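You operate a simulated robot arm through the tools that you are given. There is no shell and no other tool.

You run a simulated two-armed robot. Do the job below in one go: nothing can be reset, and whatever is moved stays where it is left.

JOB
Fit the purple notched plate and run the blue bench at LOW.
Fine: the yellow plate goes from the channel into the rack; start the pump with the wheel at SHUT.

The check looks at the end state, three seconds after you hand in, the way a careful person would. Anything else that was tipped, shoved, dropped, spilled or broken makes it a failure.

ROBOT AND FRAMES
Two 7-joint arms with fingered hands on one trunk that stands fixed in place. Base frame: the origin is at the foot of the trunk, x ahead of it, y to its left, z up; the work surface is at about z = 0.82. Units: m, rad, N and s.
The left shoulder is at [0.042, 0.162, 1.061], the right one opposite. Each reaches about 1.215 m from its shoulder. Payload 4 kg a hand.
Tool frame (each hand has its own): the origin (TCP) lies between the finger pads and is the grasp point; the fingertips stand 0.036 m ahead of it; z points along the fingers, y is the line along which they close. The gripper opens to 0.124 m; its body begins 0.042 m behind the TCP. The gripper is a hand of 4 fingers: y runs from the thumb to the fingers, the wrist lies at [-0.015, -0.099, -0.189] in the tool frame, and closing takes about 1.5 s.
Orientation is that of the tool frame in the base frame, as [roll, pitch, yaw] about the fixed x, y, z axes, in that order (R = Rz(yaw) Ry(pitch) Rx(roll)). With the fingers straight down and the wrist toward the robot, the tool's x, y and z point along [0, 1, 0], [1, 0, 0] and [0, 0, -1] of the base frame.

CONTROLS
- The arms move only by the tool step_arm. It takes "left_targets", "right_targets" or both (then of equal length, played together; a hand with none holds still); each is a list of rows, each a list of 3 entries, a list of its own where there are three numbers: the shift along the tool's x, y, z in m, then the turn, a rotation vector about the tool's x, y, z in rad, then the closure, from 0 (fully open) to 1 (shut). In form: [[[x, y, z], [wx, wy, wz], jaw], ...]. A call has 1 to 20 rows; each row is the pose to reach, as a shift and turn from the pose commanded when the call began, along the tool's axes at that moment. Each row takes 0.2 s and may step no farther than 0.05 m and 0.15 rad from the row before; otherwise, or with a gripper value out of range, the whole call is refused. A pose out of reach is approached as far as the arm can. The call stops where the force on the tool passes 40 N (or 10 N more than at its start, if that is more) or the arm is blocked; 0.2 s more then pass. Each finger travels about 0.045 m/s and halts on what it meets, pressing with about 30 N; the grip force reading is that of the motor and also rises with nothing between the fingers. The clock runs only during rows and for 0.2 s after the last one: add rows that repeat a pose to give the fingers time. It gives the time, the measured TCP pose, the force on the tool (base axes), the opening and the grip force at its end, in the units of the frame above (readings bear some noise), with the torque about the TCP (base axes, N m) and any sound that the robot's microphone picked up, and new pictures: "show" is both (left out), scene, wrist or none (wrist: the cameras of the hands that moved).
- Cameras (640 x 400 px; columns grow to the right, rows downward): "scene" is now at [0.1308, -0.0635, 1.3194]; the picture's right is [-0.67, -0.74, 0.10], its down [-0.26, 0.11, -0.96] and it looks along [0.70, -0.67, -0.27] (base axes); focal length 214 px, centre (320, 200). "left" rides on the left gripper at [-0.075, -0.086, -0.123] in its tool frame; the picture's right is [-0.70, -0.34, 0.63], its down [0.64, -0.68, 0.35] and it looks along [0.32, 0.65, 0.69] (tool axes); focal length 275 px, centre (320, 200). "right" rides on the right gripper at [0.075, -0.086, -0.123] in its tool frame; the picture's right is [-0.70, 0.34, -0.63], its down [-0.64, -0.68, 0.35] and it looks along [-0.32, 0.65, 0.69] (tool axes); focal length 275 px, centre (320, 200). There is no depth. A picture from a camera that has moved, and an enlarged one, comes with that camera's place and axes in the base frame and with its lens.
- lift_body(by): moves the trunk up (or, below 0, down) by that many m; the arms and the scene camera ride with it, the base frame stays. It gives what a move gives, with no picture.
- grasp_type(shape, hand): the hand has 4 fingers and takes this shape, open, in about a second: jaw (thumb against the fingers, like two jaws); tri (thumb and two fingers); tip (a fingertip pinch); poke (one finger out to press); point (the index stretched); flat (the hand flat); cup (the hand cupped); fist (a fist). The gripper value then closes the fingers along that shape, each until it touches; the sizes above hold for jaw. It gives what a move gives, with no picture.
- aim_head(pan, tilt): turns the head with the scene camera to pan (to the left, within 1.501 rad either way) and tilt (down, from -0.506 to 1.204), counted from straight ahead of the robot (the tilt from the chest, where the trunk bows). It gives what a move gives, and a new picture of the scene camera.
- inspect(camera, box): a new picture of the part [left, top, right, bottom] of that camera's present view, enlarged. No time passes.
- close_job(): hands the job in; it is judged then, once.

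Places have to be worked out from the pictures, the camera data and where the tool is seen. Open the grippers and draw the arms clear of the work before you hand the job in, unless the task says otherwise.

The tools are called after ">>>" by a JSON object that holds its "op" and its "data". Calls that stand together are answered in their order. step_arm: Moves the arms, as the interface text tells. Its arguments: {"type":"object","properties":{"left_targets":{"type":"array"},"right_targets":{"type":"array"},"show":{"type":"string","enum":["both","scene","wrist","none"]}},"required":[]} The other tools are called the same way: lift_body (by) moves the trunk up or down; grasp_type (shape, hand) gives the hand a shape; aim_head (pan, tilt) turns the head that bears the scene camera; inspect (camera, box) takes an enlarged picture of a part of a camera's view; close_job () hands the job in.

At the start:

```text
time: 0.0
left_eef_pos: [0.6267, -0.0876, 1.3494]
left_ee_rot: [3.141, -0.001, 1.572]
left_ft_force: [0.6, 0.6, -0.2]
left_wrist_torque: [0.01, 0.02, 0.02]
left_width: 0.1236
left_gripper_force: 0.1
left_shape: jaw
right_eef_pos: [0.5888, -0.6881, 1.3354]
right_ee_rot: [-3.142, 0.0, 1.572]
right_ft_force: [0.4, -0.1, -0.3]
right_wrist_torque: [-0.02, 0.01, -0.01]
right_width: 0.1235
right_gripper_force: 0.1
right_shape: jaw
trunk travel left (down, up): [-0.225, 0.253]
head pan, tilt (commanded): [-0.742, 0.157]
```

scene: 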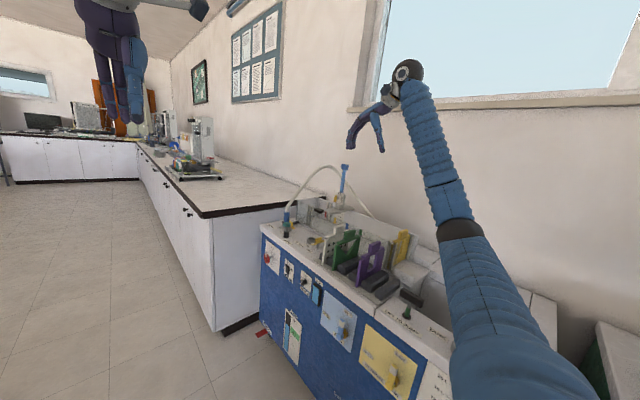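
right: 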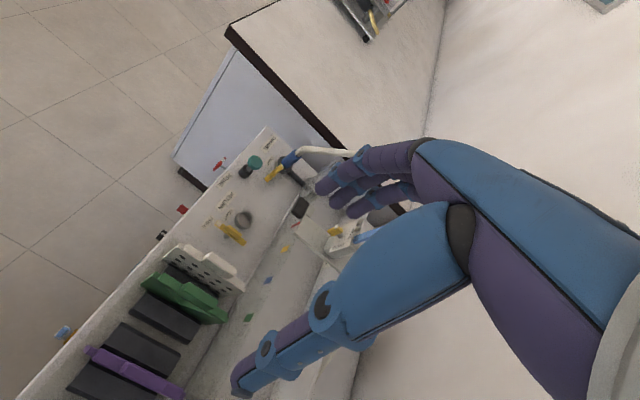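
left: 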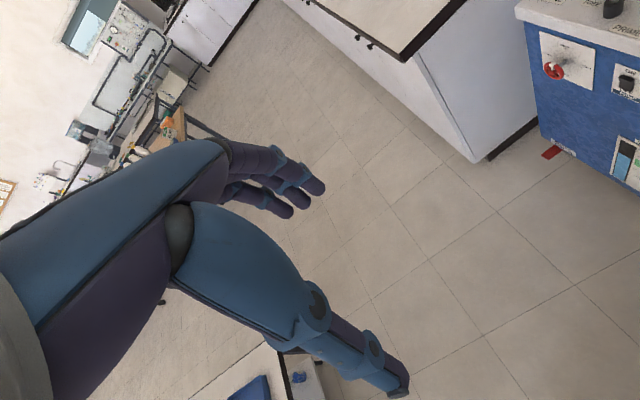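

The scene shows a blue bench to the robot's right with a rack, coloured plates, and switches on its front. I'll first enlarge the picture to read the labels.

>>> {"op": "inspect", "data": {"camera": "scene", "box": [250, 150, 450, 275]}}

>>> {"op": "inspect", "data": {"camera": "scene", "box": [250, 220, 460, 400]}}

>>> {"op": "inspect", "data": {"camera": "right", "box": [0, 100, 420, 400]}}

```text
3.20 times, centred on (350, 212) of scene
camera zoom: at [0.1308, -0.0635, 1.3194], right [-0.67, -0.74, 0.1], down [-0.26, 0.11, -0.96], along [0.7, -0.67, -0.27], focal length 686 px, centre (224, 160)
```

zoom: 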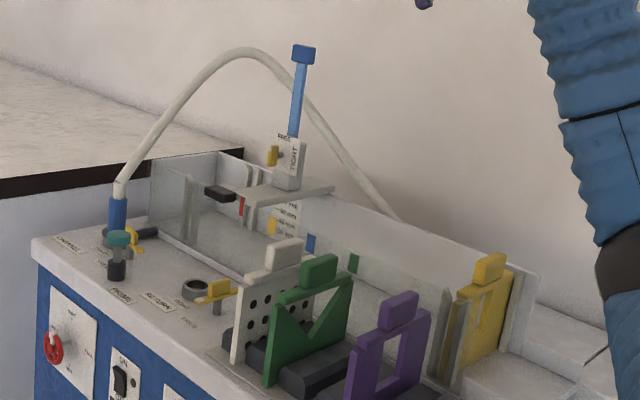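

```text
2.22 times, centred on (355, 310) of scene
camera zoom: at [0.1308, -0.0635, 1.3194], right [-0.67, -0.74, 0.1], down [-0.26, 0.11, -0.96], along [0.7, -0.67, -0.27], focal length 477 px, centre (242, -44)
```

zoom: 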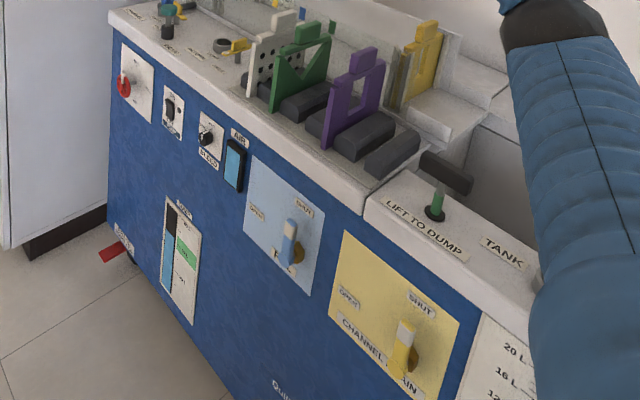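

```text
1.33 times, centred on (210, 250) of right
camera zoom: at [0.5026, -0.6139, 1.4585], right [0.34, -0.7, 0.63], down [-0.68, -0.64, -0.35], along [0.65, -0.32, -0.69], focal length 367 px, centre (467, 133)
```

zoom: 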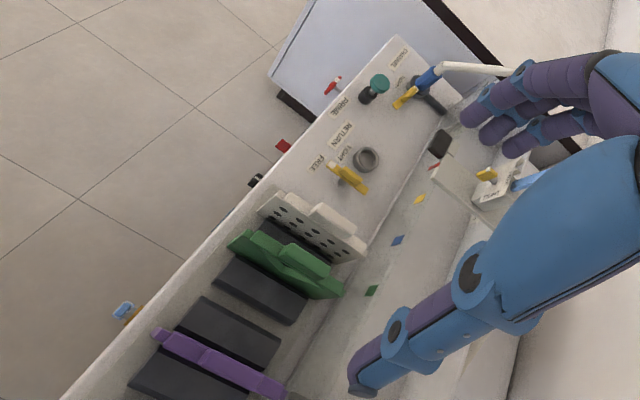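

The bench is a hydraulics bench with a channel, plate rack and panel. I'll turn the head further right and down for a clearer view.

>>> {"op": "aim_head", "data": {"pan": -0.95, "tilt": 0.6}}

```text
time: 0.9
left_eef_pos: [0.626, -0.088, 1.3486]
left_ee_rot: [3.14, 0.0, 1.569]
left_ft_force: [0.0, 0.6, -0.5]
left_wrist_torque: [0.02, 0.0, 0.03]
left_width: 0.1237
left_gripper_force: 0.2
left_shape: jaw
right_eef_pos: [0.5886, -0.6889, 1.3353]
right_ee_rot: [-3.141, 0.0, 1.572]
right_ft_force: [-0.5, 0.3, -0.2]
right_wrist_torque: [0.01, -0.02, 0.01]
right_width: 0.1237
right_gripper_force: 0.1
right_shape: jaw
trunk travel left (down, up): [-0.225, 0.253]
head pan, tilt (commanded): [-0.949, 0.6]
camera scene: at [0.1079, -0.0726, 1.2817], right [-0.8, -0.58, 0.12], down [-0.45, 0.46, -0.77], along [0.39, -0.67, -0.63], focal length 214 px, centre (320, 200)
```

scene: 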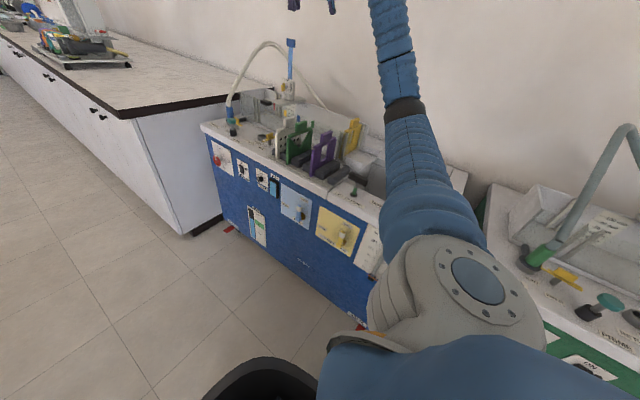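

There is also a green bench further right; the job is on the blue one. I'll zoom in on its details.

>>> {"op": "inspect", "data": {"camera": "scene", "box": [195, 110, 305, 180]}}

>>> {"op": "inspect", "data": {"camera": "scene", "box": [200, 150, 300, 250]}}

>>> {"op": "inspect", "data": {"camera": "scene", "box": [270, 110, 390, 200]}}

>>> {"op": "inspect", "data": {"camera": "scene", "box": [280, 170, 400, 280]}}

>>> {"op": "inspect", "data": {"camera": "scene", "box": [500, 120, 640, 400]}}

```text
5.71 times, centred on (250, 145) of scene
camera zoom: at [0.1079, -0.0726, 1.2817], right [-0.8, -0.58, 0.12], down [-0.45, 0.46, -0.77], along [0.39, -0.67, -0.63], focal length 1226 px, centre (720, 514)
```

zoom: 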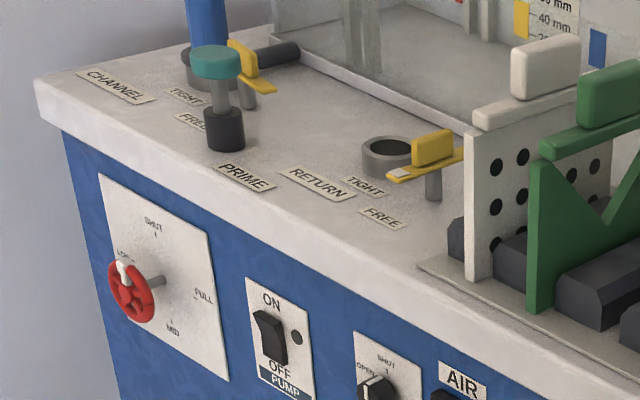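

```text
4.00 times, centred on (250, 200) of scene
camera zoom: at [0.1079, -0.0726, 1.2817], right [-0.8, -0.58, 0.12], down [-0.45, 0.46, -0.77], along [0.39, -0.67, -0.63], focal length 858 px, centre (600, 200)
```

zoom: 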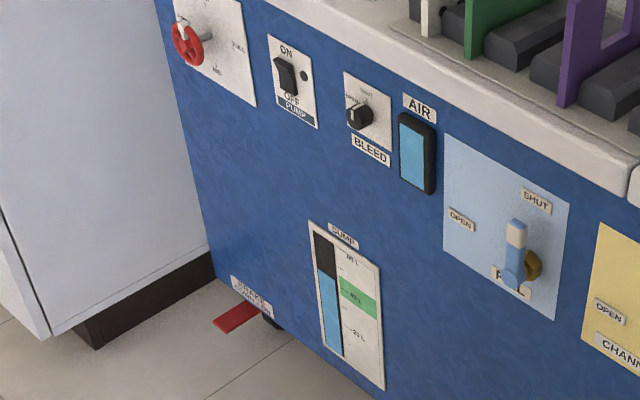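

```text
4.44 times, centred on (330, 155) of scene
camera zoom: at [0.1079, -0.0726, 1.2817], right [-0.8, -0.58, 0.12], down [-0.45, 0.46, -0.77], along [0.39, -0.67, -0.63], focal length 953 px, centre (276, 400)
```

zoom: 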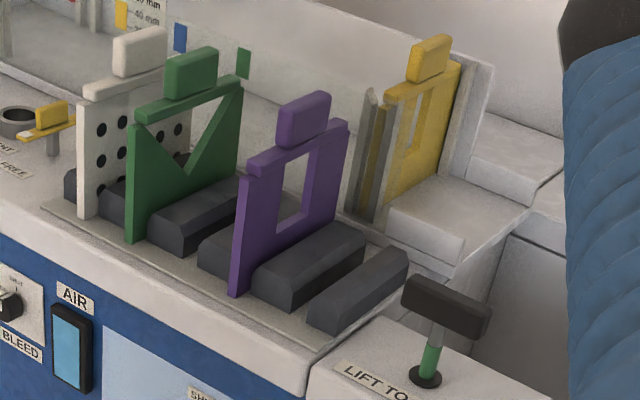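

```text
3.64 times, centred on (340, 225) of scene
camera zoom: at [0.1079, -0.0726, 1.2817], right [-0.8, -0.58, 0.12], down [-0.45, 0.46, -0.77], along [0.39, -0.67, -0.63], focal length 780 px, centre (247, 109)
```

zoom: 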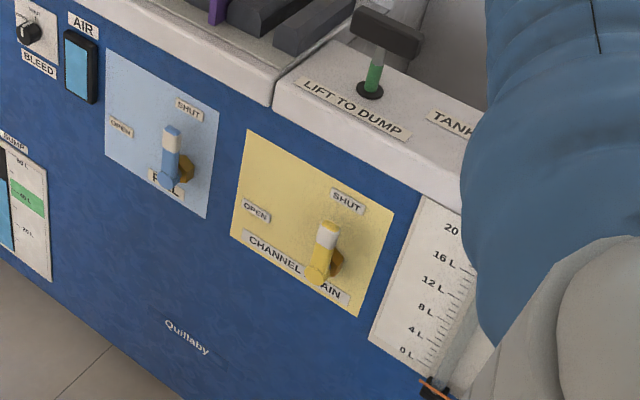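

```text
1.43 times, centred on (570, 260) of scene
camera zoom: at [0.1079, -0.0726, 1.2817], right [-0.8, -0.58, 0.12], down [-0.45, 0.46, -0.77], along [0.39, -0.67, -0.63], focal length 306 px, centre (-37, 114)
```

zoom: 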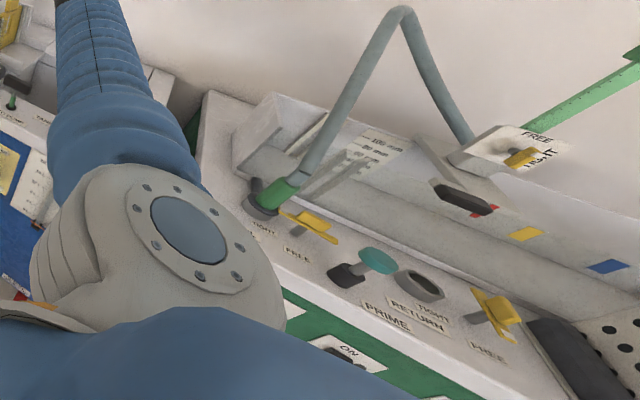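

The bench's front edge seems to run along x at y≈-0.62 with top z≈0.82, the wheel near (1.06,-0.60,0.67). I'll zoom further into the wheel, pump, gauges and channel.

>>> {"op": "inspect", "data": {"camera": "scene", "box": [208, 138, 248, 180]}}

>>> {"op": "inspect", "data": {"camera": "scene", "box": [235, 158, 290, 208]}}

>>> {"op": "inspect", "data": {"camera": "scene", "box": [220, 30, 330, 130]}}

>>> {"op": "inspect", "data": {"camera": "scene", "box": [215, 200, 285, 250]}}

>>> {"op": "inspect", "data": {"camera": "right", "box": [240, 120, 400, 260]}}

```text
9.52 times, centred on (228, 159) of scene
camera zoom: at [0.1079, -0.0726, 1.2817], right [-0.8, -0.58, 0.12], down [-0.45, 0.46, -0.77], along [0.39, -0.67, -0.63], focal length 2043 px, centre (1196, 590)
```

zoom: 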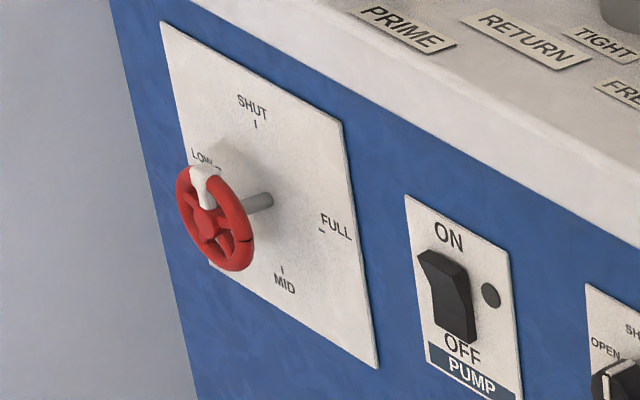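

```text
8.00 times, centred on (262, 183) of scene
camera zoom: at [0.1079, -0.0726, 1.2817], right [-0.8, -0.58, 0.12], down [-0.45, 0.46, -0.77], along [0.39, -0.67, -0.63], focal length 1716 px, centre (780, 336)
```

zoom: 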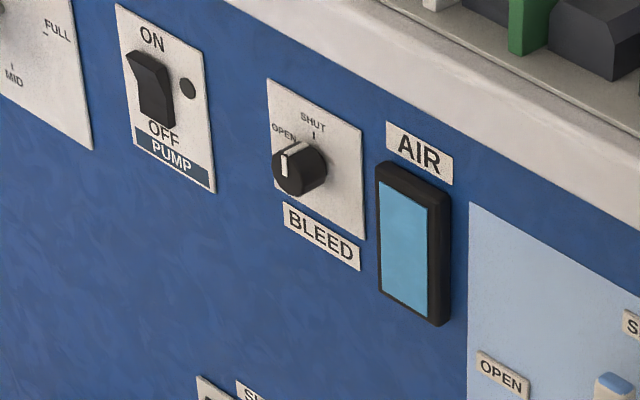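

```text
4.00 times, centred on (275, 80) of scene
camera zoom: at [0.1079, -0.0726, 1.2817], right [-0.8, -0.58, 0.12], down [-0.45, 0.46, -0.77], along [0.39, -0.67, -0.63], focal length 858 px, centre (500, 680)
```

zoom: 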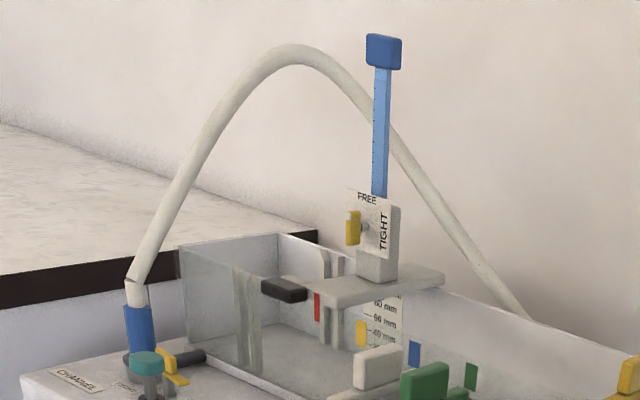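

```text
8.00 times, centred on (250, 225) of scene
camera zoom: at [0.1079, -0.0726, 1.2817], right [-0.8, -0.58, 0.12], down [-0.45, 0.46, -0.77], along [0.39, -0.67, -0.63], focal length 1716 px, centre (880, 0)
```

zoom: 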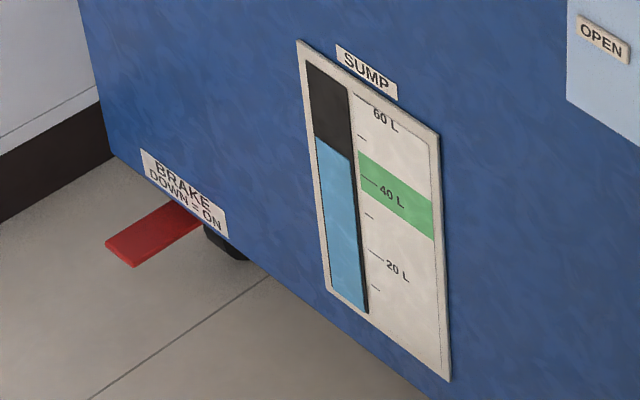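

```text
2.86 times, centred on (320, 190) of right
camera zoom: at [0.5026, -0.6139, 1.4585], right [0.34, -0.7, 0.63], down [-0.68, -0.64, -0.35], along [0.65, -0.32, -0.69], focal length 786 px, centre (320, 229)
```

zoom: 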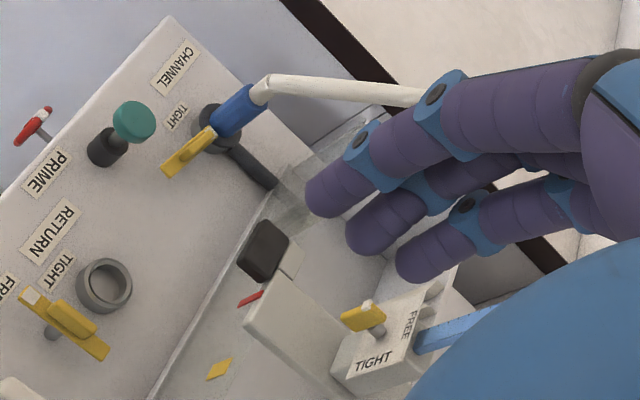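

The wheel's white mark appears at the top (SHUT), the sump level is in the green band, and the hose is on CHANNEL. I'll bring the right hand lower and forward above the bench so its camera can view the levers, gauge and channel.

>>> {"op": "step_arm", "data": {"right_targets": [[[-0.005, 0.027, 0.03], [0, 0, 0], 0], [[-0.01, 0.054, 0.06], [0, 0, 0], 0], [[-0.015, 0.081, 0.09], [0, 0, 0], 0], [[-0.02, 0.107, 0.12], [0, 0, 0], 0], [[-0.025, 0.134, 0.15], [0, 0, 0], 0], [[-0.03, 0.16, 0.18], [0, 0, 0], 0]], "show": "both"}}

```text
time: 2.3
left_eef_pos: [0.6271, -0.0892, 1.3484]
left_ee_rot: [-3.14, 0.0, 1.571]
left_ft_force: [0.0, 0.4, -0.2]
left_wrist_torque: [0.02, 0.0, -0.02]
left_width: 0.1237
left_gripper_force: 0.1
left_shape: jaw
right_eef_pos: [0.7501, -0.722, 1.153]
right_ee_rot: [-3.14, 0.0, 1.569]
right_ft_force: [0.1, 0.0, 0.4]
right_wrist_torque: [0.02, 0.02, 0.0]
right_width: 0.1238
right_gripper_force: 0.1
right_shape: jaw
trunk travel left (down, up): [-0.225, 0.253]
head pan, tilt (commanded): [-0.949, 0.6]
camera scene: at [0.1089, -0.073, 1.2813], right [-0.8, -0.58, 0.13], down [-0.45, 0.46, -0.76], along [0.39, -0.67, -0.63], focal length 214 px, centre (320, 200)
camera right: at [0.6638, -0.646, 1.2765], right [0.34, -0.7, 0.63], down [-0.68, -0.64, -0.35], along [0.65, -0.32, -0.69], focal length 275 px, centre (320, 200)
```

scene: 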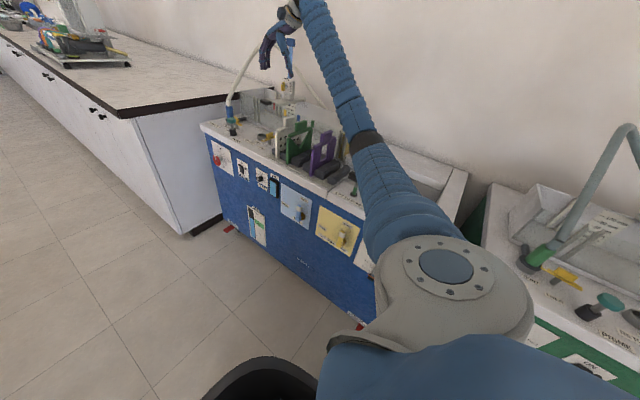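
right: 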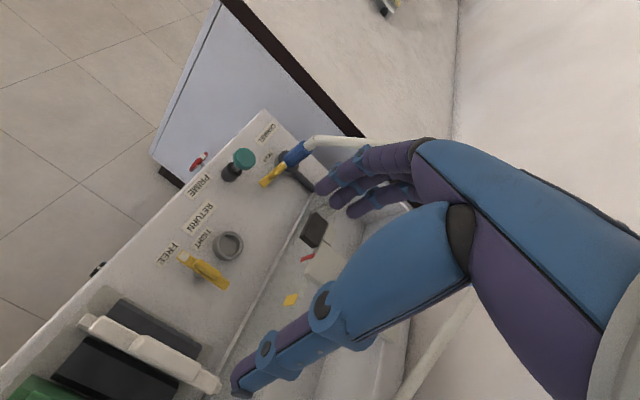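

I'll enlarge the coupling levers and wheel in the right camera.

>>> {"op": "inspect", "data": {"camera": "right", "box": [170, 110, 340, 290]}}

>>> {"op": "inspect", "data": {"camera": "right", "box": [230, 110, 330, 200]}}

```text
2.22 times, centred on (255, 200) of right
camera zoom: at [0.6638, -0.646, 1.2765], right [0.34, -0.7, 0.63], down [-0.68, -0.64, -0.35], along [0.65, -0.32, -0.69], focal length 612 px, centre (464, 200)
```

zoom: 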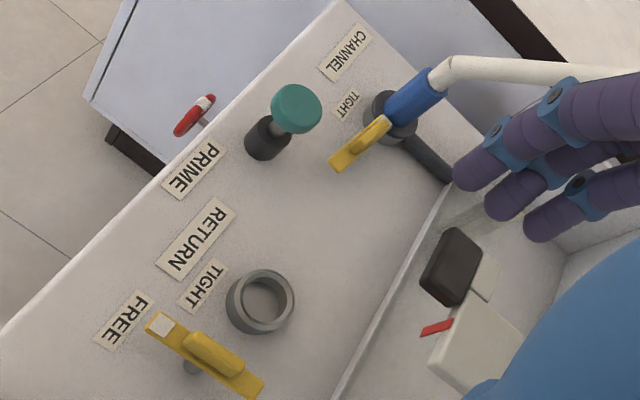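

```text
4.44 times, centred on (280, 155) of right
camera zoom: at [0.6638, -0.646, 1.2765], right [0.34, -0.7, 0.63], down [-0.68, -0.64, -0.35], along [0.65, -0.32, -0.69], focal length 1224 px, centre (498, 400)
```

zoom: 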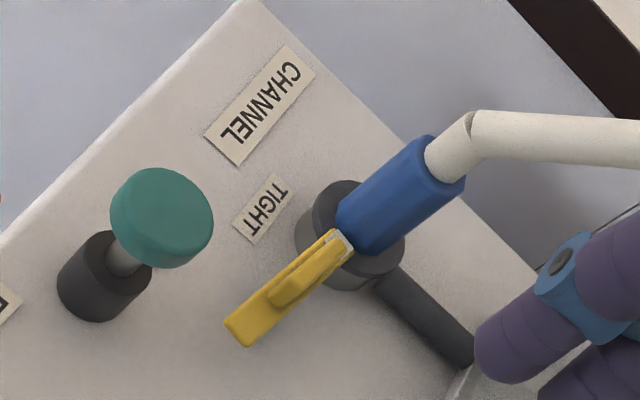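

The CHANNEL lever points over the hose coupling, the TIGHT side, and the RETURN lever is at FREE. Next I pull the hand back along the bench to look at the rack, channel end and yellow plate.

>>> {"op": "step_arm", "data": {"right_targets": [[[-0.008, -0.045, -0.012], [0, 0, 0], 0], [[-0.016, -0.09, -0.024], [0, 0, 0], 0], [[-0.024, -0.135, -0.036], [0, 0, 0], 0], [[-0.032, -0.18, -0.048], [0, 0, 0], 0], [[-0.04, -0.225, -0.06], [0, 0, 0], 0], [[-0.048, -0.27, -0.072], [0, 0, 0], 0], [[-0.056, -0.315, -0.084], [0, 0, 0], 0], [[-0.064, -0.36, -0.096], [0, 0, 0], 0], [[-0.072, -0.4, -0.1], [0, 0, 0], 0]], "show": "both"}}

```text
time: 4.5
left_eef_pos: [0.6267, -0.0891, 1.3476]
left_ee_rot: [-3.141, -0.002, 1.568]
left_ft_force: [-0.6, 0.1, 0.1]
left_wrist_torque: [-0.01, 0.01, -0.01]
left_width: 0.1239
left_gripper_force: 0.2
left_shape: jaw
right_eef_pos: [0.2595, -0.7929, 1.355]
right_ee_rot: [2.777, 0.0, 1.572]
right_ft_force: [0.9, -0.5, 0.2]
right_wrist_torque: [0.01, 0.09, 0.0]
right_width: 0.1239
right_gripper_force: 0.0
right_shape: jaw
trunk travel left (down, up): [-0.225, 0.253]
head pan, tilt (commanded): [-0.949, 0.6]
stopped in row 9 (right hand): the arm was blocked; the commanded pose is now the measured one
camera scene: at [0.1087, -0.0722, 1.2814], right [-0.8, -0.58, 0.13], down [-0.45, 0.46, -0.76], along [0.39, -0.67, -0.63], focal length 214 px, centre (320, 200)
camera right: at [0.135, -0.7169, 1.4383], right [0.09, -0.69, 0.71], down [-0.51, -0.65, -0.57], along [0.85, -0.31, -0.41], focal length 275 px, centre (320, 200)
```

scene: 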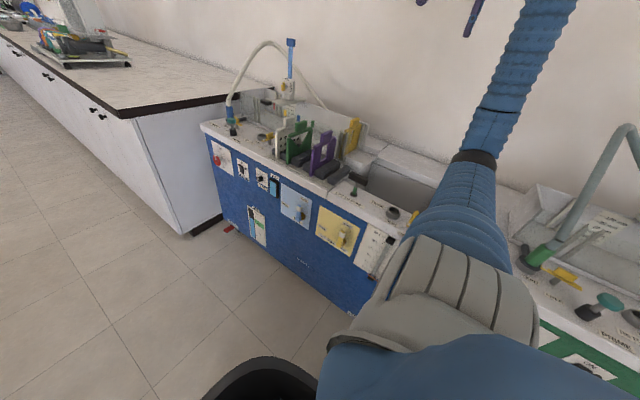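
right: 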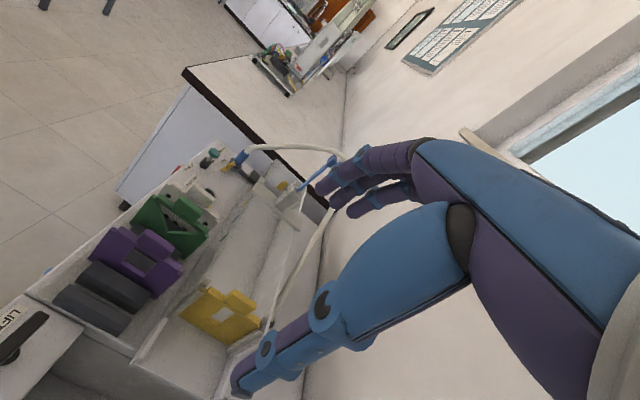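

The arm reached a joint limit there (no contact) but the view is good. I'll enlarge both views of the plates, channel and tank.

>>> {"op": "inspect", "data": {"camera": "right", "box": [0, 130, 340, 400]}}

>>> {"op": "inspect", "data": {"camera": "right", "box": [140, 130, 340, 350]}}

>>> {"op": "inspect", "data": {"camera": "scene", "box": [270, 100, 420, 240]}}

>>> {"op": "inspect", "data": {"camera": "scene", "box": [280, 170, 420, 320]}}

```text
1.48 times, centred on (170, 265) of right
camera zoom: at [0.135, -0.7169, 1.4383], right [0.09, -0.69, 0.71], down [-0.51, -0.65, -0.57], along [0.85, -0.31, -0.41], focal length 408 px, centre (542, 104)
```

zoom: 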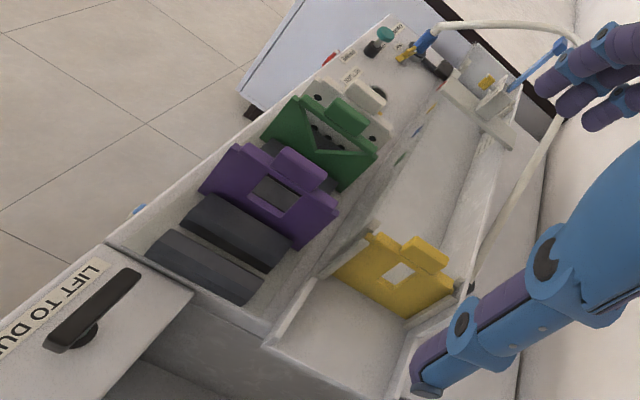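

```text
1.82 times, centred on (240, 240) of right
camera zoom: at [0.135, -0.7169, 1.4383], right [0.09, -0.69, 0.71], down [-0.51, -0.65, -0.57], along [0.85, -0.31, -0.41], focal length 500 px, centre (466, 127)
```

zoom: 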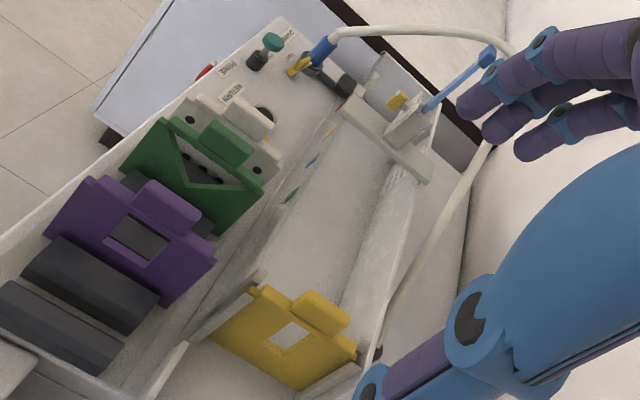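

```text
2.86 times, centred on (345, 170) of scene
camera zoom: at [0.1087, -0.0722, 1.2814], right [-0.8, -0.58, 0.13], down [-0.45, 0.46, -0.76], along [0.39, -0.67, -0.63], focal length 613 px, centre (249, 286)
```

zoom: 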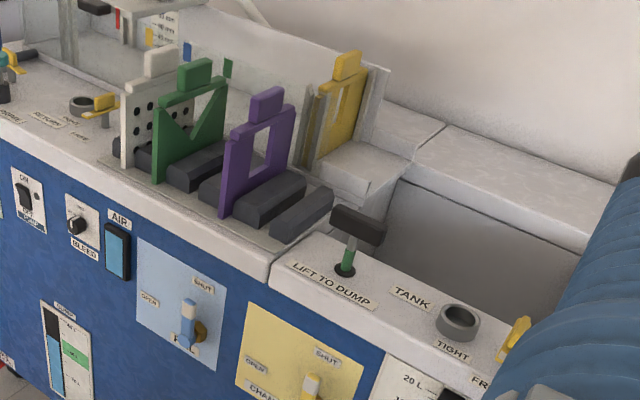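

```text
2.67 times, centred on (350, 245) of scene
camera zoom: at [0.1087, -0.0722, 1.2814], right [-0.8, -0.58, 0.13], down [-0.45, 0.46, -0.76], along [0.39, -0.67, -0.63], focal length 572 px, centre (240, 80)
```

zoom: 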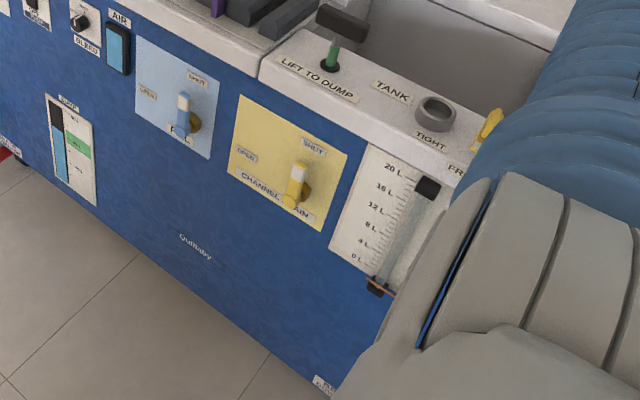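

I'll enlarge the bleed knob, valve levers, and dump handle more to determine their states.

>>> {"op": "inspect", "data": {"camera": "scene", "box": [252, 168, 280, 190]}}

>>> {"op": "inspect", "data": {"camera": "scene", "box": [212, 148, 236, 170]}}

>>> {"op": "inspect", "data": {"camera": "scene", "box": [340, 160, 380, 200]}}

>>> {"op": "inspect", "data": {"camera": "scene", "box": [370, 180, 450, 290]}}

>>> {"op": "inspect", "data": {"camera": "scene", "box": [300, 110, 380, 170]}}

```text
16.00 times, centred on (266, 179) of scene
camera zoom: at [0.1087, -0.0722, 1.2814], right [-0.8, -0.58, 0.13], down [-0.45, 0.46, -0.76], along [0.39, -0.67, -0.63], focal length 3432 px, centre (1184, 536)
```

zoom: 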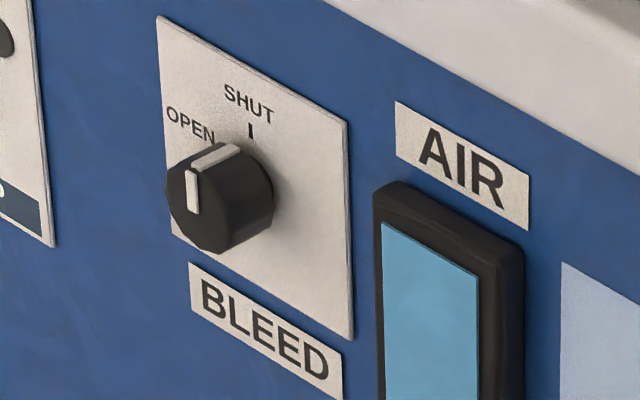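

```text
16.00 times, centred on (224, 159) of scene
camera zoom: at [0.1087, -0.0722, 1.2814], right [-0.8, -0.58, 0.13], down [-0.45, 0.46, -0.76], along [0.39, -0.67, -0.63], focal length 3432 px, centre (1856, 856)
```

zoom: 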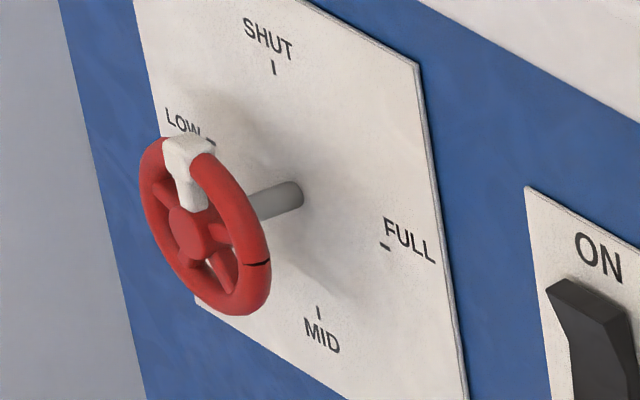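

```text
10.00 times, centred on (360, 180) of scene
camera zoom: at [0.1087, -0.0722, 1.2814], right [-0.8, -0.58, 0.13], down [-0.45, 0.46, -0.76], along [0.39, -0.67, -0.63], focal length 2145 px, centre (-80, 400)
```

zoom: 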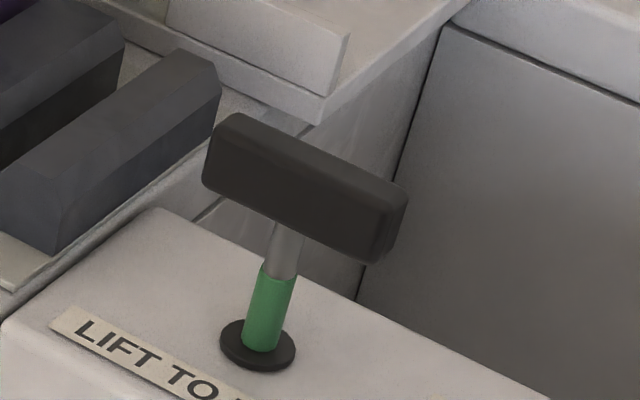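

```text
3.64 times, centred on (410, 235) of scene
camera zoom: at [0.1087, -0.0722, 1.2814], right [-0.8, -0.58, 0.13], down [-0.45, 0.46, -0.76], along [0.39, -0.67, -0.63], focal length 780 px, centre (-7, 73)
```

zoom: 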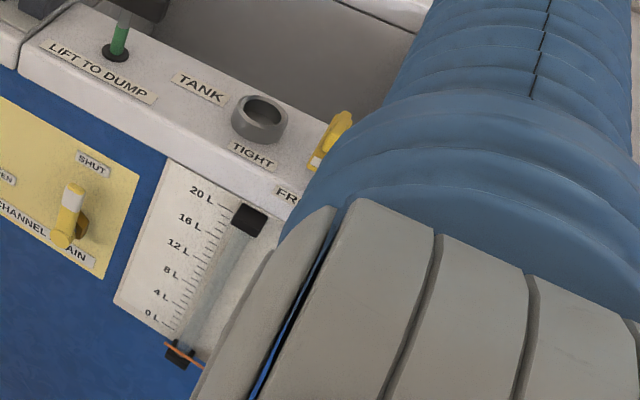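

```text
6.67 times, centred on (340, 140) of scene
camera zoom: at [0.1087, -0.0722, 1.2814], right [-0.8, -0.58, 0.13], down [-0.45, 0.46, -0.76], along [0.39, -0.67, -0.63], focal length 1430 px, centre (187, 600)
```

zoom: 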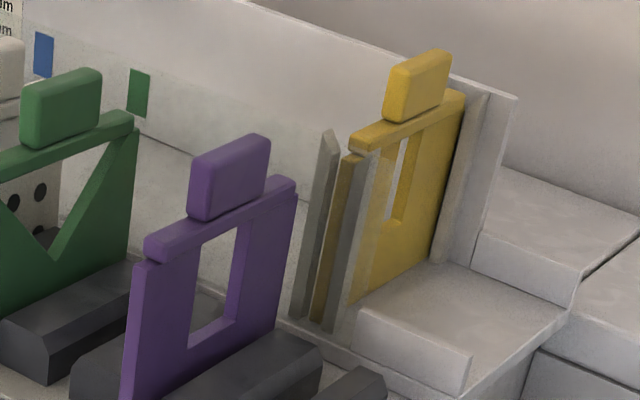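

All valves look right: wheel, bleed, fill and drain at SHUT, hose tight on CHANNEL. I triangulate the purple grip at about (0.50,-0.718,0.967) and the yellow grip at about (0.49,-0.914,0.978). I bring the hand back upright to (0.50,-0.76,1.17) to look closer.

>>> {"op": "step_arm", "data": {"right_targets": [[[0.005, 0.02, 0.035], [0.06, 0, 0], 0], [[0.011, 0.043, 0.072], [0.12, 0, 0], 0], [[0.017, 0.066, 0.11], [0.18, 0, 0], 0], [[0.023, 0.09, 0.148], [0.24, 0, 0], 0], [[0.028, 0.114, 0.187], [0.3, 0, 0], 0], [[0.033, 0.138, 0.226], [0.365, 0, 0], 0], [[0.033, 0.158, 0.262], [0.365, 0, 0], 0]], "show": "both"}}

```text
time: 6.1
left_eef_pos: [0.6266, -0.0894, 1.3482]
left_ee_rot: [-3.14, -0.002, 1.568]
left_ft_force: [-0.5, -0.1, 0.6]
left_wrist_torque: [0.0, 0.03, -0.03]
left_width: 0.1238
left_gripper_force: 0.1
left_shape: jaw
right_eef_pos: [0.4999, -0.7612, 1.1673]
right_ee_rot: [3.14, 0.001, 1.571]
right_ft_force: [0.4, -0.8, 0.5]
right_wrist_torque: [0.02, 0.01, 0.03]
right_width: 0.124
right_gripper_force: 0.0
right_shape: jaw
trunk travel left (down, up): [-0.225, 0.253]
head pan, tilt (commanded): [-0.949, 0.6]
camera scene: at [0.1083, -0.0732, 1.2814], right [-0.8, -0.58, 0.12], down [-0.45, 0.46, -0.76], along [0.39, -0.67, -0.63], focal length 214 px, centre (320, 200)
camera right: at [0.4141, -0.6859, 1.29], right [0.34, -0.7, 0.63], down [-0.68, -0.65, -0.35], along [0.65, -0.31, -0.69], focal length 275 px, centre (320, 200)
```

scene: 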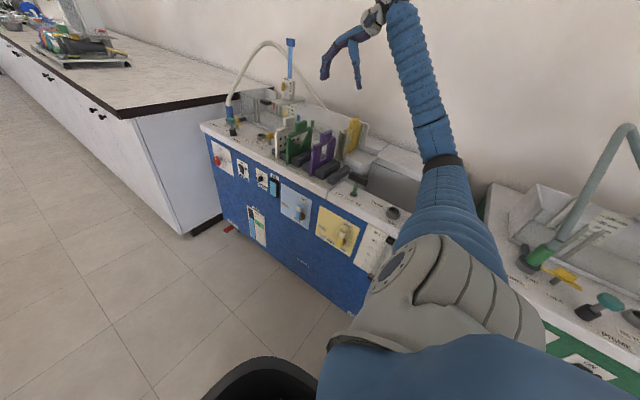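
right: 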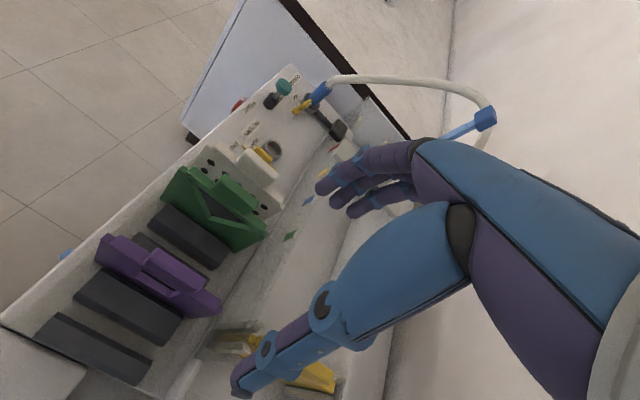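

I enlarge this view to measure rack blocks, slots and plates.

>>> {"op": "inspect", "data": {"camera": "right", "box": [0, 130, 300, 400]}}

>>> {"op": "inspect", "data": {"camera": "right", "box": [180, 280, 380, 400]}}

```text
1.48 times, centred on (150, 265) of right
camera zoom: at [0.4141, -0.6859, 1.29], right [0.34, -0.7, 0.63], down [-0.68, -0.65, -0.35], along [0.65, -0.31, -0.69], focal length 408 px, centre (572, 104)
```

zoom: 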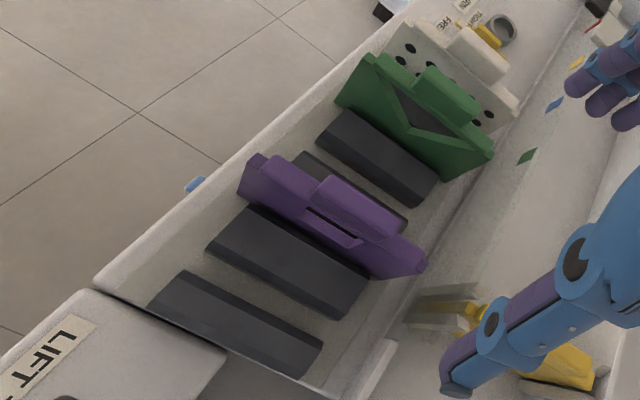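

```text
3.20 times, centred on (280, 340) of right
camera zoom: at [0.4141, -0.6859, 1.29], right [0.34, -0.7, 0.63], down [-0.68, -0.65, -0.35], along [0.65, -0.31, -0.69], focal length 881 px, centre (448, -248)
```

zoom: 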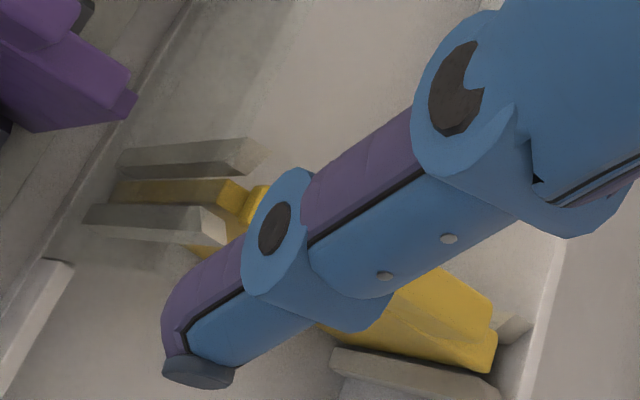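

Rack slots come out at a 0.06 m pitch: x≈0.443 (empty), 0.503 (purple), 0.563 (empty), 0.623 (green), 0.683 (white), all at y≈-0.717. I shift the hand toward the wall to view the yellow plate and its guides.

>>> {"op": "step_arm", "data": {"right_targets": [[[-0.045, 0, 0], [0, 0, 0], 0], [[-0.09, 0, 0], [0, 0, 0], 0], [[-0.135, 0, 0], [0, 0, 0], 0], [[-0.18, 0, 0], [0, 0, 0], 0], [[-0.2, 0, 0], [0, 0, 0], 0]], "show": "both"}}

```text
time: 7.3
left_eef_pos: [0.6257, -0.0864, 1.3491]
left_ee_rot: [-3.141, 0.0, 1.569]
left_ft_force: [0.5, 0.6, 0.2]
left_wrist_torque: [-0.01, 0.01, -0.02]
left_width: 0.1236
left_gripper_force: 0.0
left_shape: jaw
right_eef_pos: [0.4991, -0.9606, 1.1658]
right_ee_rot: [3.139, 0.001, 1.573]
right_ft_force: [1.0, -0.4, -0.5]
right_wrist_torque: [0.0, 0.01, 0.01]
right_width: 0.1238
right_gripper_force: 0.1
right_shape: jaw
trunk travel left (down, up): [-0.225, 0.253]
head pan, tilt (commanded): [-0.949, 0.6]
camera scene: at [0.1075, -0.0723, 1.2817], right [-0.8, -0.58, 0.12], down [-0.45, 0.46, -0.77], along [0.39, -0.67, -0.63], focal length 214 px, centre (320, 200)
camera right: at [0.4128, -0.885, 1.2896], right [0.34, -0.69, 0.64], down [-0.68, -0.65, -0.35], along [0.65, -0.31, -0.69], focal length 275 px, centre (320, 200)
```

scene: 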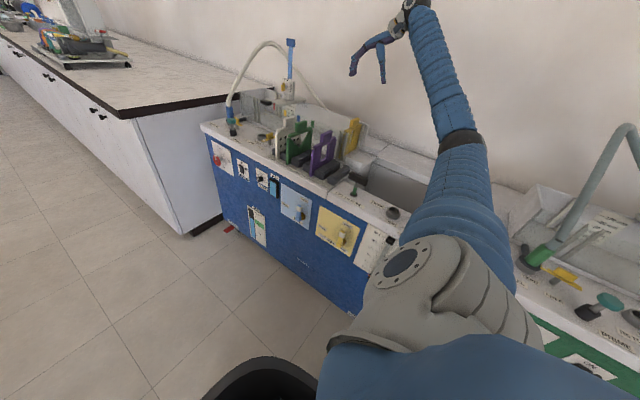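
right: 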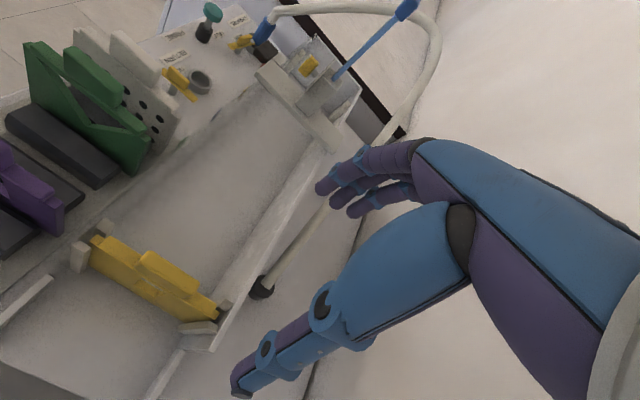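

Now the yellow plate and channel are clearly visible. I enlarge them.

>>> {"op": "inspect", "data": {"camera": "right", "box": [50, 210, 250, 360]}}

>>> {"op": "inspect", "data": {"camera": "right", "box": [90, 30, 360, 330]}}

```text
2.67 times, centred on (150, 285) of right
camera zoom: at [0.4128, -0.885, 1.2896], right [0.34, -0.69, 0.64], down [-0.68, -0.65, -0.35], along [0.65, -0.31, -0.69], focal length 734 px, centre (773, -27)
```

zoom: 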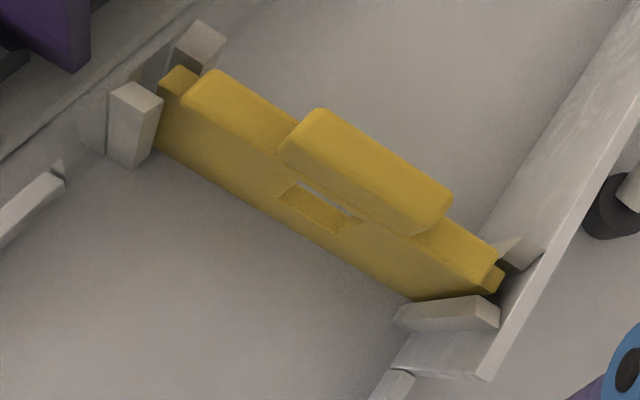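

```text
1.33 times, centred on (225, 180) of right
camera zoom: at [0.4128, -0.885, 1.2896], right [0.34, -0.69, 0.64], down [-0.68, -0.65, -0.35], along [0.65, -0.31, -0.69], focal length 367 px, centre (447, 227)
```

zoom: 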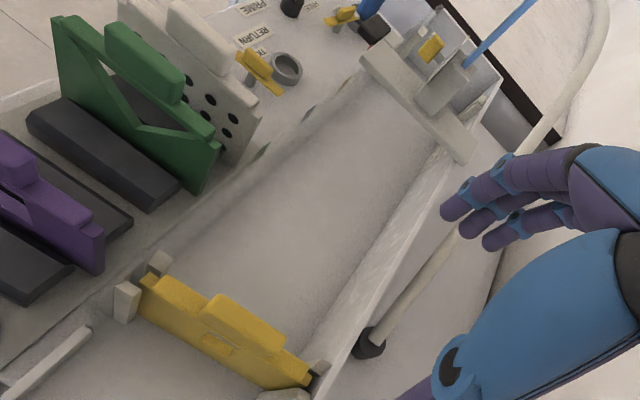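

The yellow grip is at about (0.489,-0.913,0.98), plate square to x in flared guides. I move above it and part of the way down.

>>> {"op": "step_arm", "data": {"right_targets": [[[0.02, -0.004, 0.03], [0, 0, 0], 0], [[0.04, -0.008, 0.06], [0, 0, 0], 0], [[0.047, -0.01, 0.09], [0, 0, 0], 0], [[0.047, -0.01, 0.106], [0, 0, 0], 0]], "show": "both"}}

```text
time: 8.5
left_eef_pos: [0.6253, -0.0804, 1.348]
left_ee_rot: [-3.141, 0.003, 1.568]
left_ft_force: [0.3, 0.2, -0.2]
left_wrist_torque: [0.06, 0.03, -0.01]
left_width: 0.1238
left_gripper_force: 0.1
left_shape: jaw
right_eef_pos: [0.4753, -0.9115, 1.0987]
right_ee_rot: [3.13, 0.051, 1.551]
right_ft_force: [0.3, 1.0, -0.4]
right_wrist_torque: [0.03, 0.01, 0.0]
right_width: 0.1238
right_gripper_force: 0.0
right_shape: jaw
trunk travel left (down, up): [-0.225, 0.253]
head pan, tilt (commanded): [-0.949, 0.6]
stopped in row 4 (right hand): the arm was blocked; the commanded pose is now the measured one
camera scene: at [0.1089, -0.069, 1.2813], right [-0.8, -0.58, 0.13], down [-0.45, 0.46, -0.77], along [0.39, -0.67, -0.63], focal length 214 px, centre (320, 200)
camera right: at [0.3894, -0.8286, 1.2159], right [0.32, -0.67, 0.67], down [-0.69, -0.65, -0.32], along [0.65, -0.36, -0.67], focal length 275 px, centre (320, 200)
```

scene: 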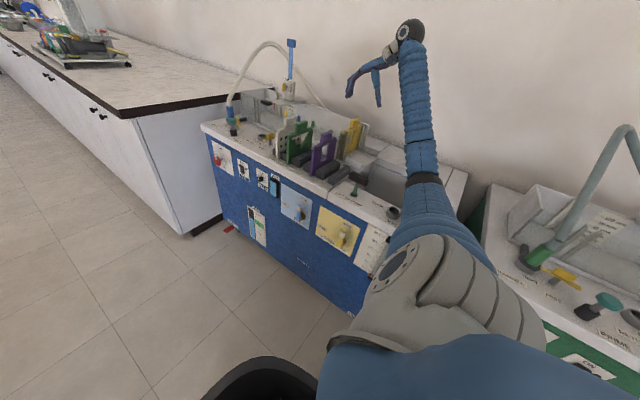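
right: 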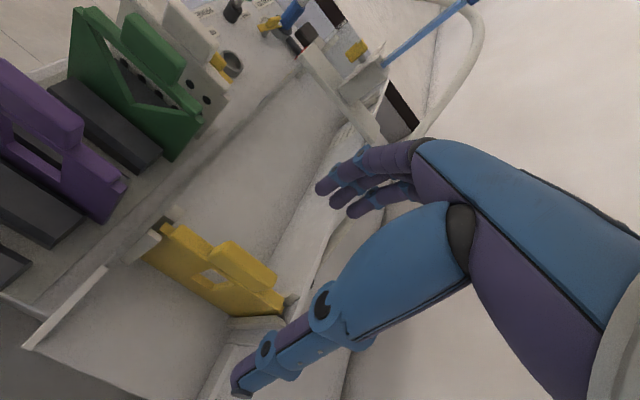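

The arm hits a joint limit with the hand straight down here (no external force). Tilting the fingers toward −y (hand reaching away from the shoulder) should be natural and keeps the closing axis along x, so I raise slightly and tilt about the tool's y.

>>> {"op": "step_arm", "data": {"right_targets": [[[0.0, 0.003, -0.02], [0.004, -0.05, -0.01], 0], [[0.0, 0.007, -0.04], [0.01, -0.15, -0.02], 0], [[0.0, 0.012, -0.05], [0.01, -0.27, -0.02], 0], [[0.0, 0.014, -0.05], [0.01, -0.4, -0.02], 0], [[0.0, 0.014, -0.05], [0.01, -0.53, -0.02], 0], [[0.0, 0.014, -0.05], [0.01, -0.65, -0.02], 0]], "show": "both"}}

```text
time: 9.9
left_eef_pos: [0.6246, -0.0846, 1.3513]
left_ee_rot: [3.139, 0.0, 1.569]
left_ft_force: [-0.3, -0.2, -0.4]
left_wrist_torque: [0.0, -0.02, 0.01]
left_width: 0.1236
left_gripper_force: 0.2
left_shape: jaw
right_eef_pos: [0.4922, -0.9144, 1.1378]
right_ee_rot: [-3.134, 0.687, 1.579]
right_ft_force: [-0.3, -0.9, -0.2]
right_wrist_torque: [0.01, 0.0, 0.02]
right_width: 0.1238
right_gripper_force: 0.0
right_shape: jaw
trunk travel left (down, up): [-0.225, 0.253]
head pan, tilt (commanded): [-0.949, 0.6]
camera scene: at [0.1072, -0.0722, 1.2826], right [-0.8, -0.58, 0.12], down [-0.45, 0.46, -0.77], along [0.39, -0.67, -0.63], focal length 214 px, centre (320, 200)
camera right: at [0.4067, -0.7775, 1.1861], right [0.34, -0.13, 0.93], down [-0.68, -0.72, 0.15], along [0.65, -0.68, -0.34], focal length 275 px, centre (320, 200)
```

scene: 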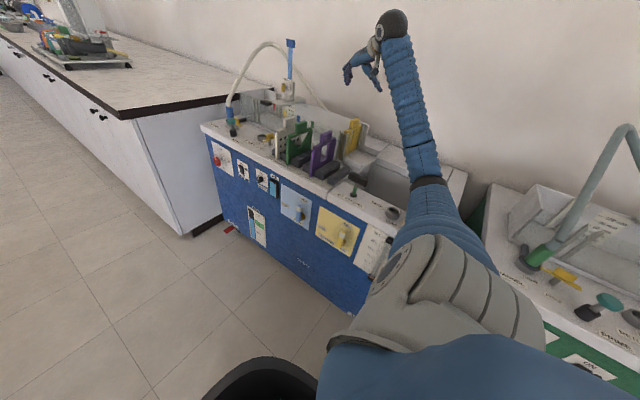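
right: 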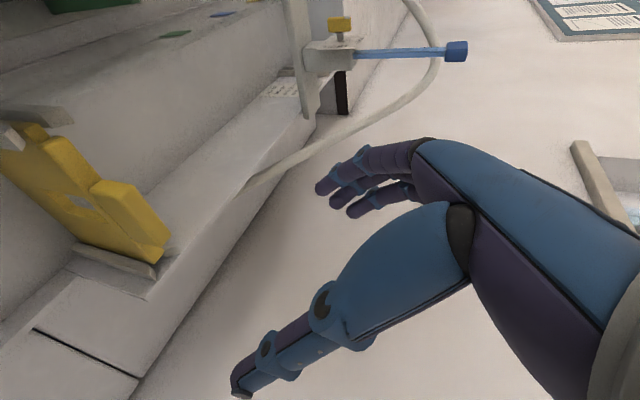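

The tilt worked exactly (TCP (0.492,-0.914,1.138), tilt 0.69 rad). I descend vertically to z≈1.04 while keeping the tilt.

>>> {"op": "step_arm", "data": {"right_targets": [[[0.021, -0.001, 0.026], [0, 0, 0], 0], [[0.042, -0.002, 0.052], [0, 0, 0], 0], [[0.062, -0.003, 0.076], [0, 0, 0], 0]], "show": "both"}}

```text
time: 10.8
left_eef_pos: [0.6248, -0.0653, 1.3494]
left_ee_rot: [-3.14, 0.01, 1.571]
left_ft_force: [1.1, -0.2, -0.8]
left_wrist_torque: [0.02, 0.04, 0.02]
left_width: 0.1241
left_gripper_force: 0.0
left_shape: jaw
right_eef_pos: [0.4738, -0.8992, 1.1614]
right_ee_rot: [-3.139, 0.863, 1.554]
right_ft_force: [-0.8, 0.1, -1.3]
right_wrist_torque: [-0.03, 0.01, -0.03]
right_width: 0.1241
right_gripper_force: 0.1
right_shape: jaw
trunk travel left (down, up): [-0.225, 0.253]
head pan, tilt (commanded): [-0.949, 0.6]
stopped in row 3 (right hand): the arm was blocked; the commanded pose is now the measured one
camera scene: at [0.1076, -0.0575, 1.2816], right [-0.8, -0.58, 0.13], down [-0.45, 0.45, -0.77], along [0.39, -0.68, -0.62], focal length 214 px, centre (320, 200)
camera right: at [0.3908, -0.7552, 1.1846], right [0.34, 0.02, 0.94], down [-0.69, -0.67, 0.27], along [0.63, -0.74, -0.21], focal length 275 px, centre (320, 200)
```

scene: 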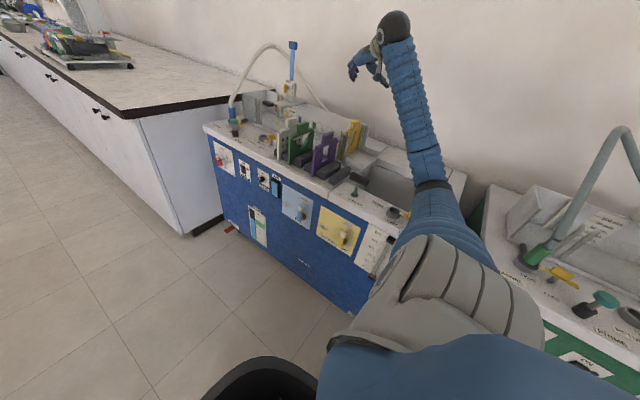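
right: 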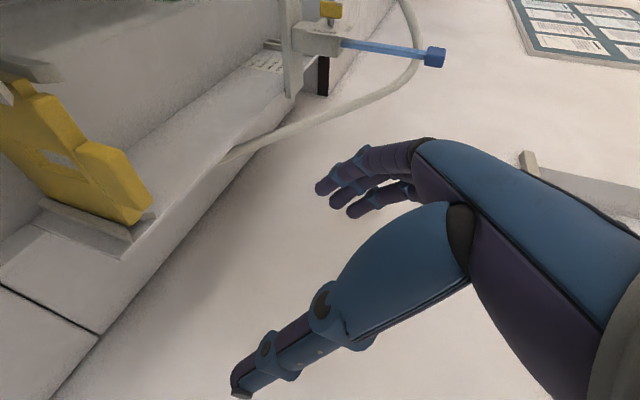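

The torso was pushed slightly (left hand and head shifted ~2 cm), so the arm itself is touching or at a limit. I look at the elbow region with the head before moving further.

>>> {"op": "aim_head", "data": {"pan": -1.4, "tilt": 0.6}}

>>> {"op": "inspect", "data": {"camera": "scene", "box": [100, 60, 400, 330]}}

```text
time: 11.7
left_eef_pos: [0.6243, -0.0657, 1.353]
left_ee_rot: [3.141, 0.012, 1.571]
left_ft_force: [0.4, 0.1, -0.8]
left_wrist_torque: [0.02, 0.02, -0.02]
left_width: 0.1238
left_gripper_force: 0.0
left_shape: jaw
right_eef_pos: [0.4758, -0.9001, 1.1591]
right_ee_rot: [-3.137, 0.857, 1.556]
right_ft_force: [-0.1, -0.3, 0.7]
right_wrist_torque: [-0.01, -0.01, -0.02]
right_width: 0.1238
right_gripper_force: 0.0
right_shape: jaw
trunk travel left (down, up): [-0.225, 0.253]
head pan, tilt (commanded): [-1.4, 0.6]
camera scene: at [0.0704, -0.0722, 1.2885], right [-0.97, -0.17, 0.15], down [-0.22, 0.55, -0.81], along [0.05, -0.82, -0.57], focal length 214 px, centre (320, 200)
```

scene: 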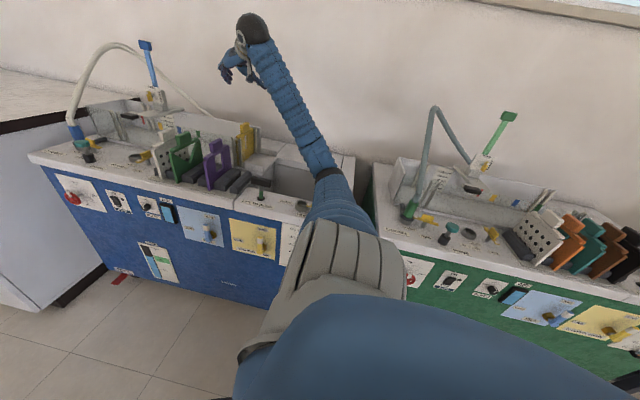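

```text
1.48 times, centred on (250, 195) of scene
camera zoom: at [0.0704, -0.0722, 1.2885], right [-0.97, -0.17, 0.15], down [-0.22, 0.55, -0.81], along [0.05, -0.82, -0.57], focal length 318 px, centre (424, 207)
```

zoom: 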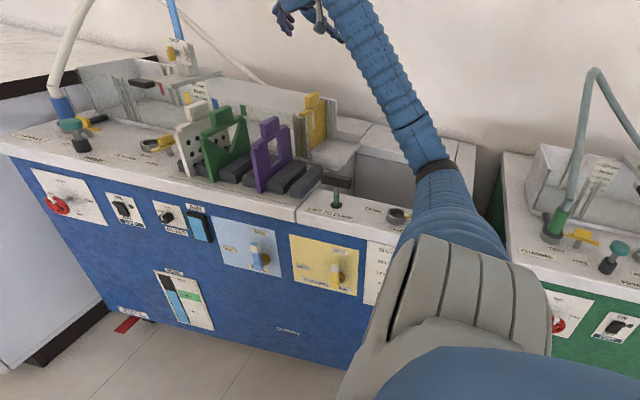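

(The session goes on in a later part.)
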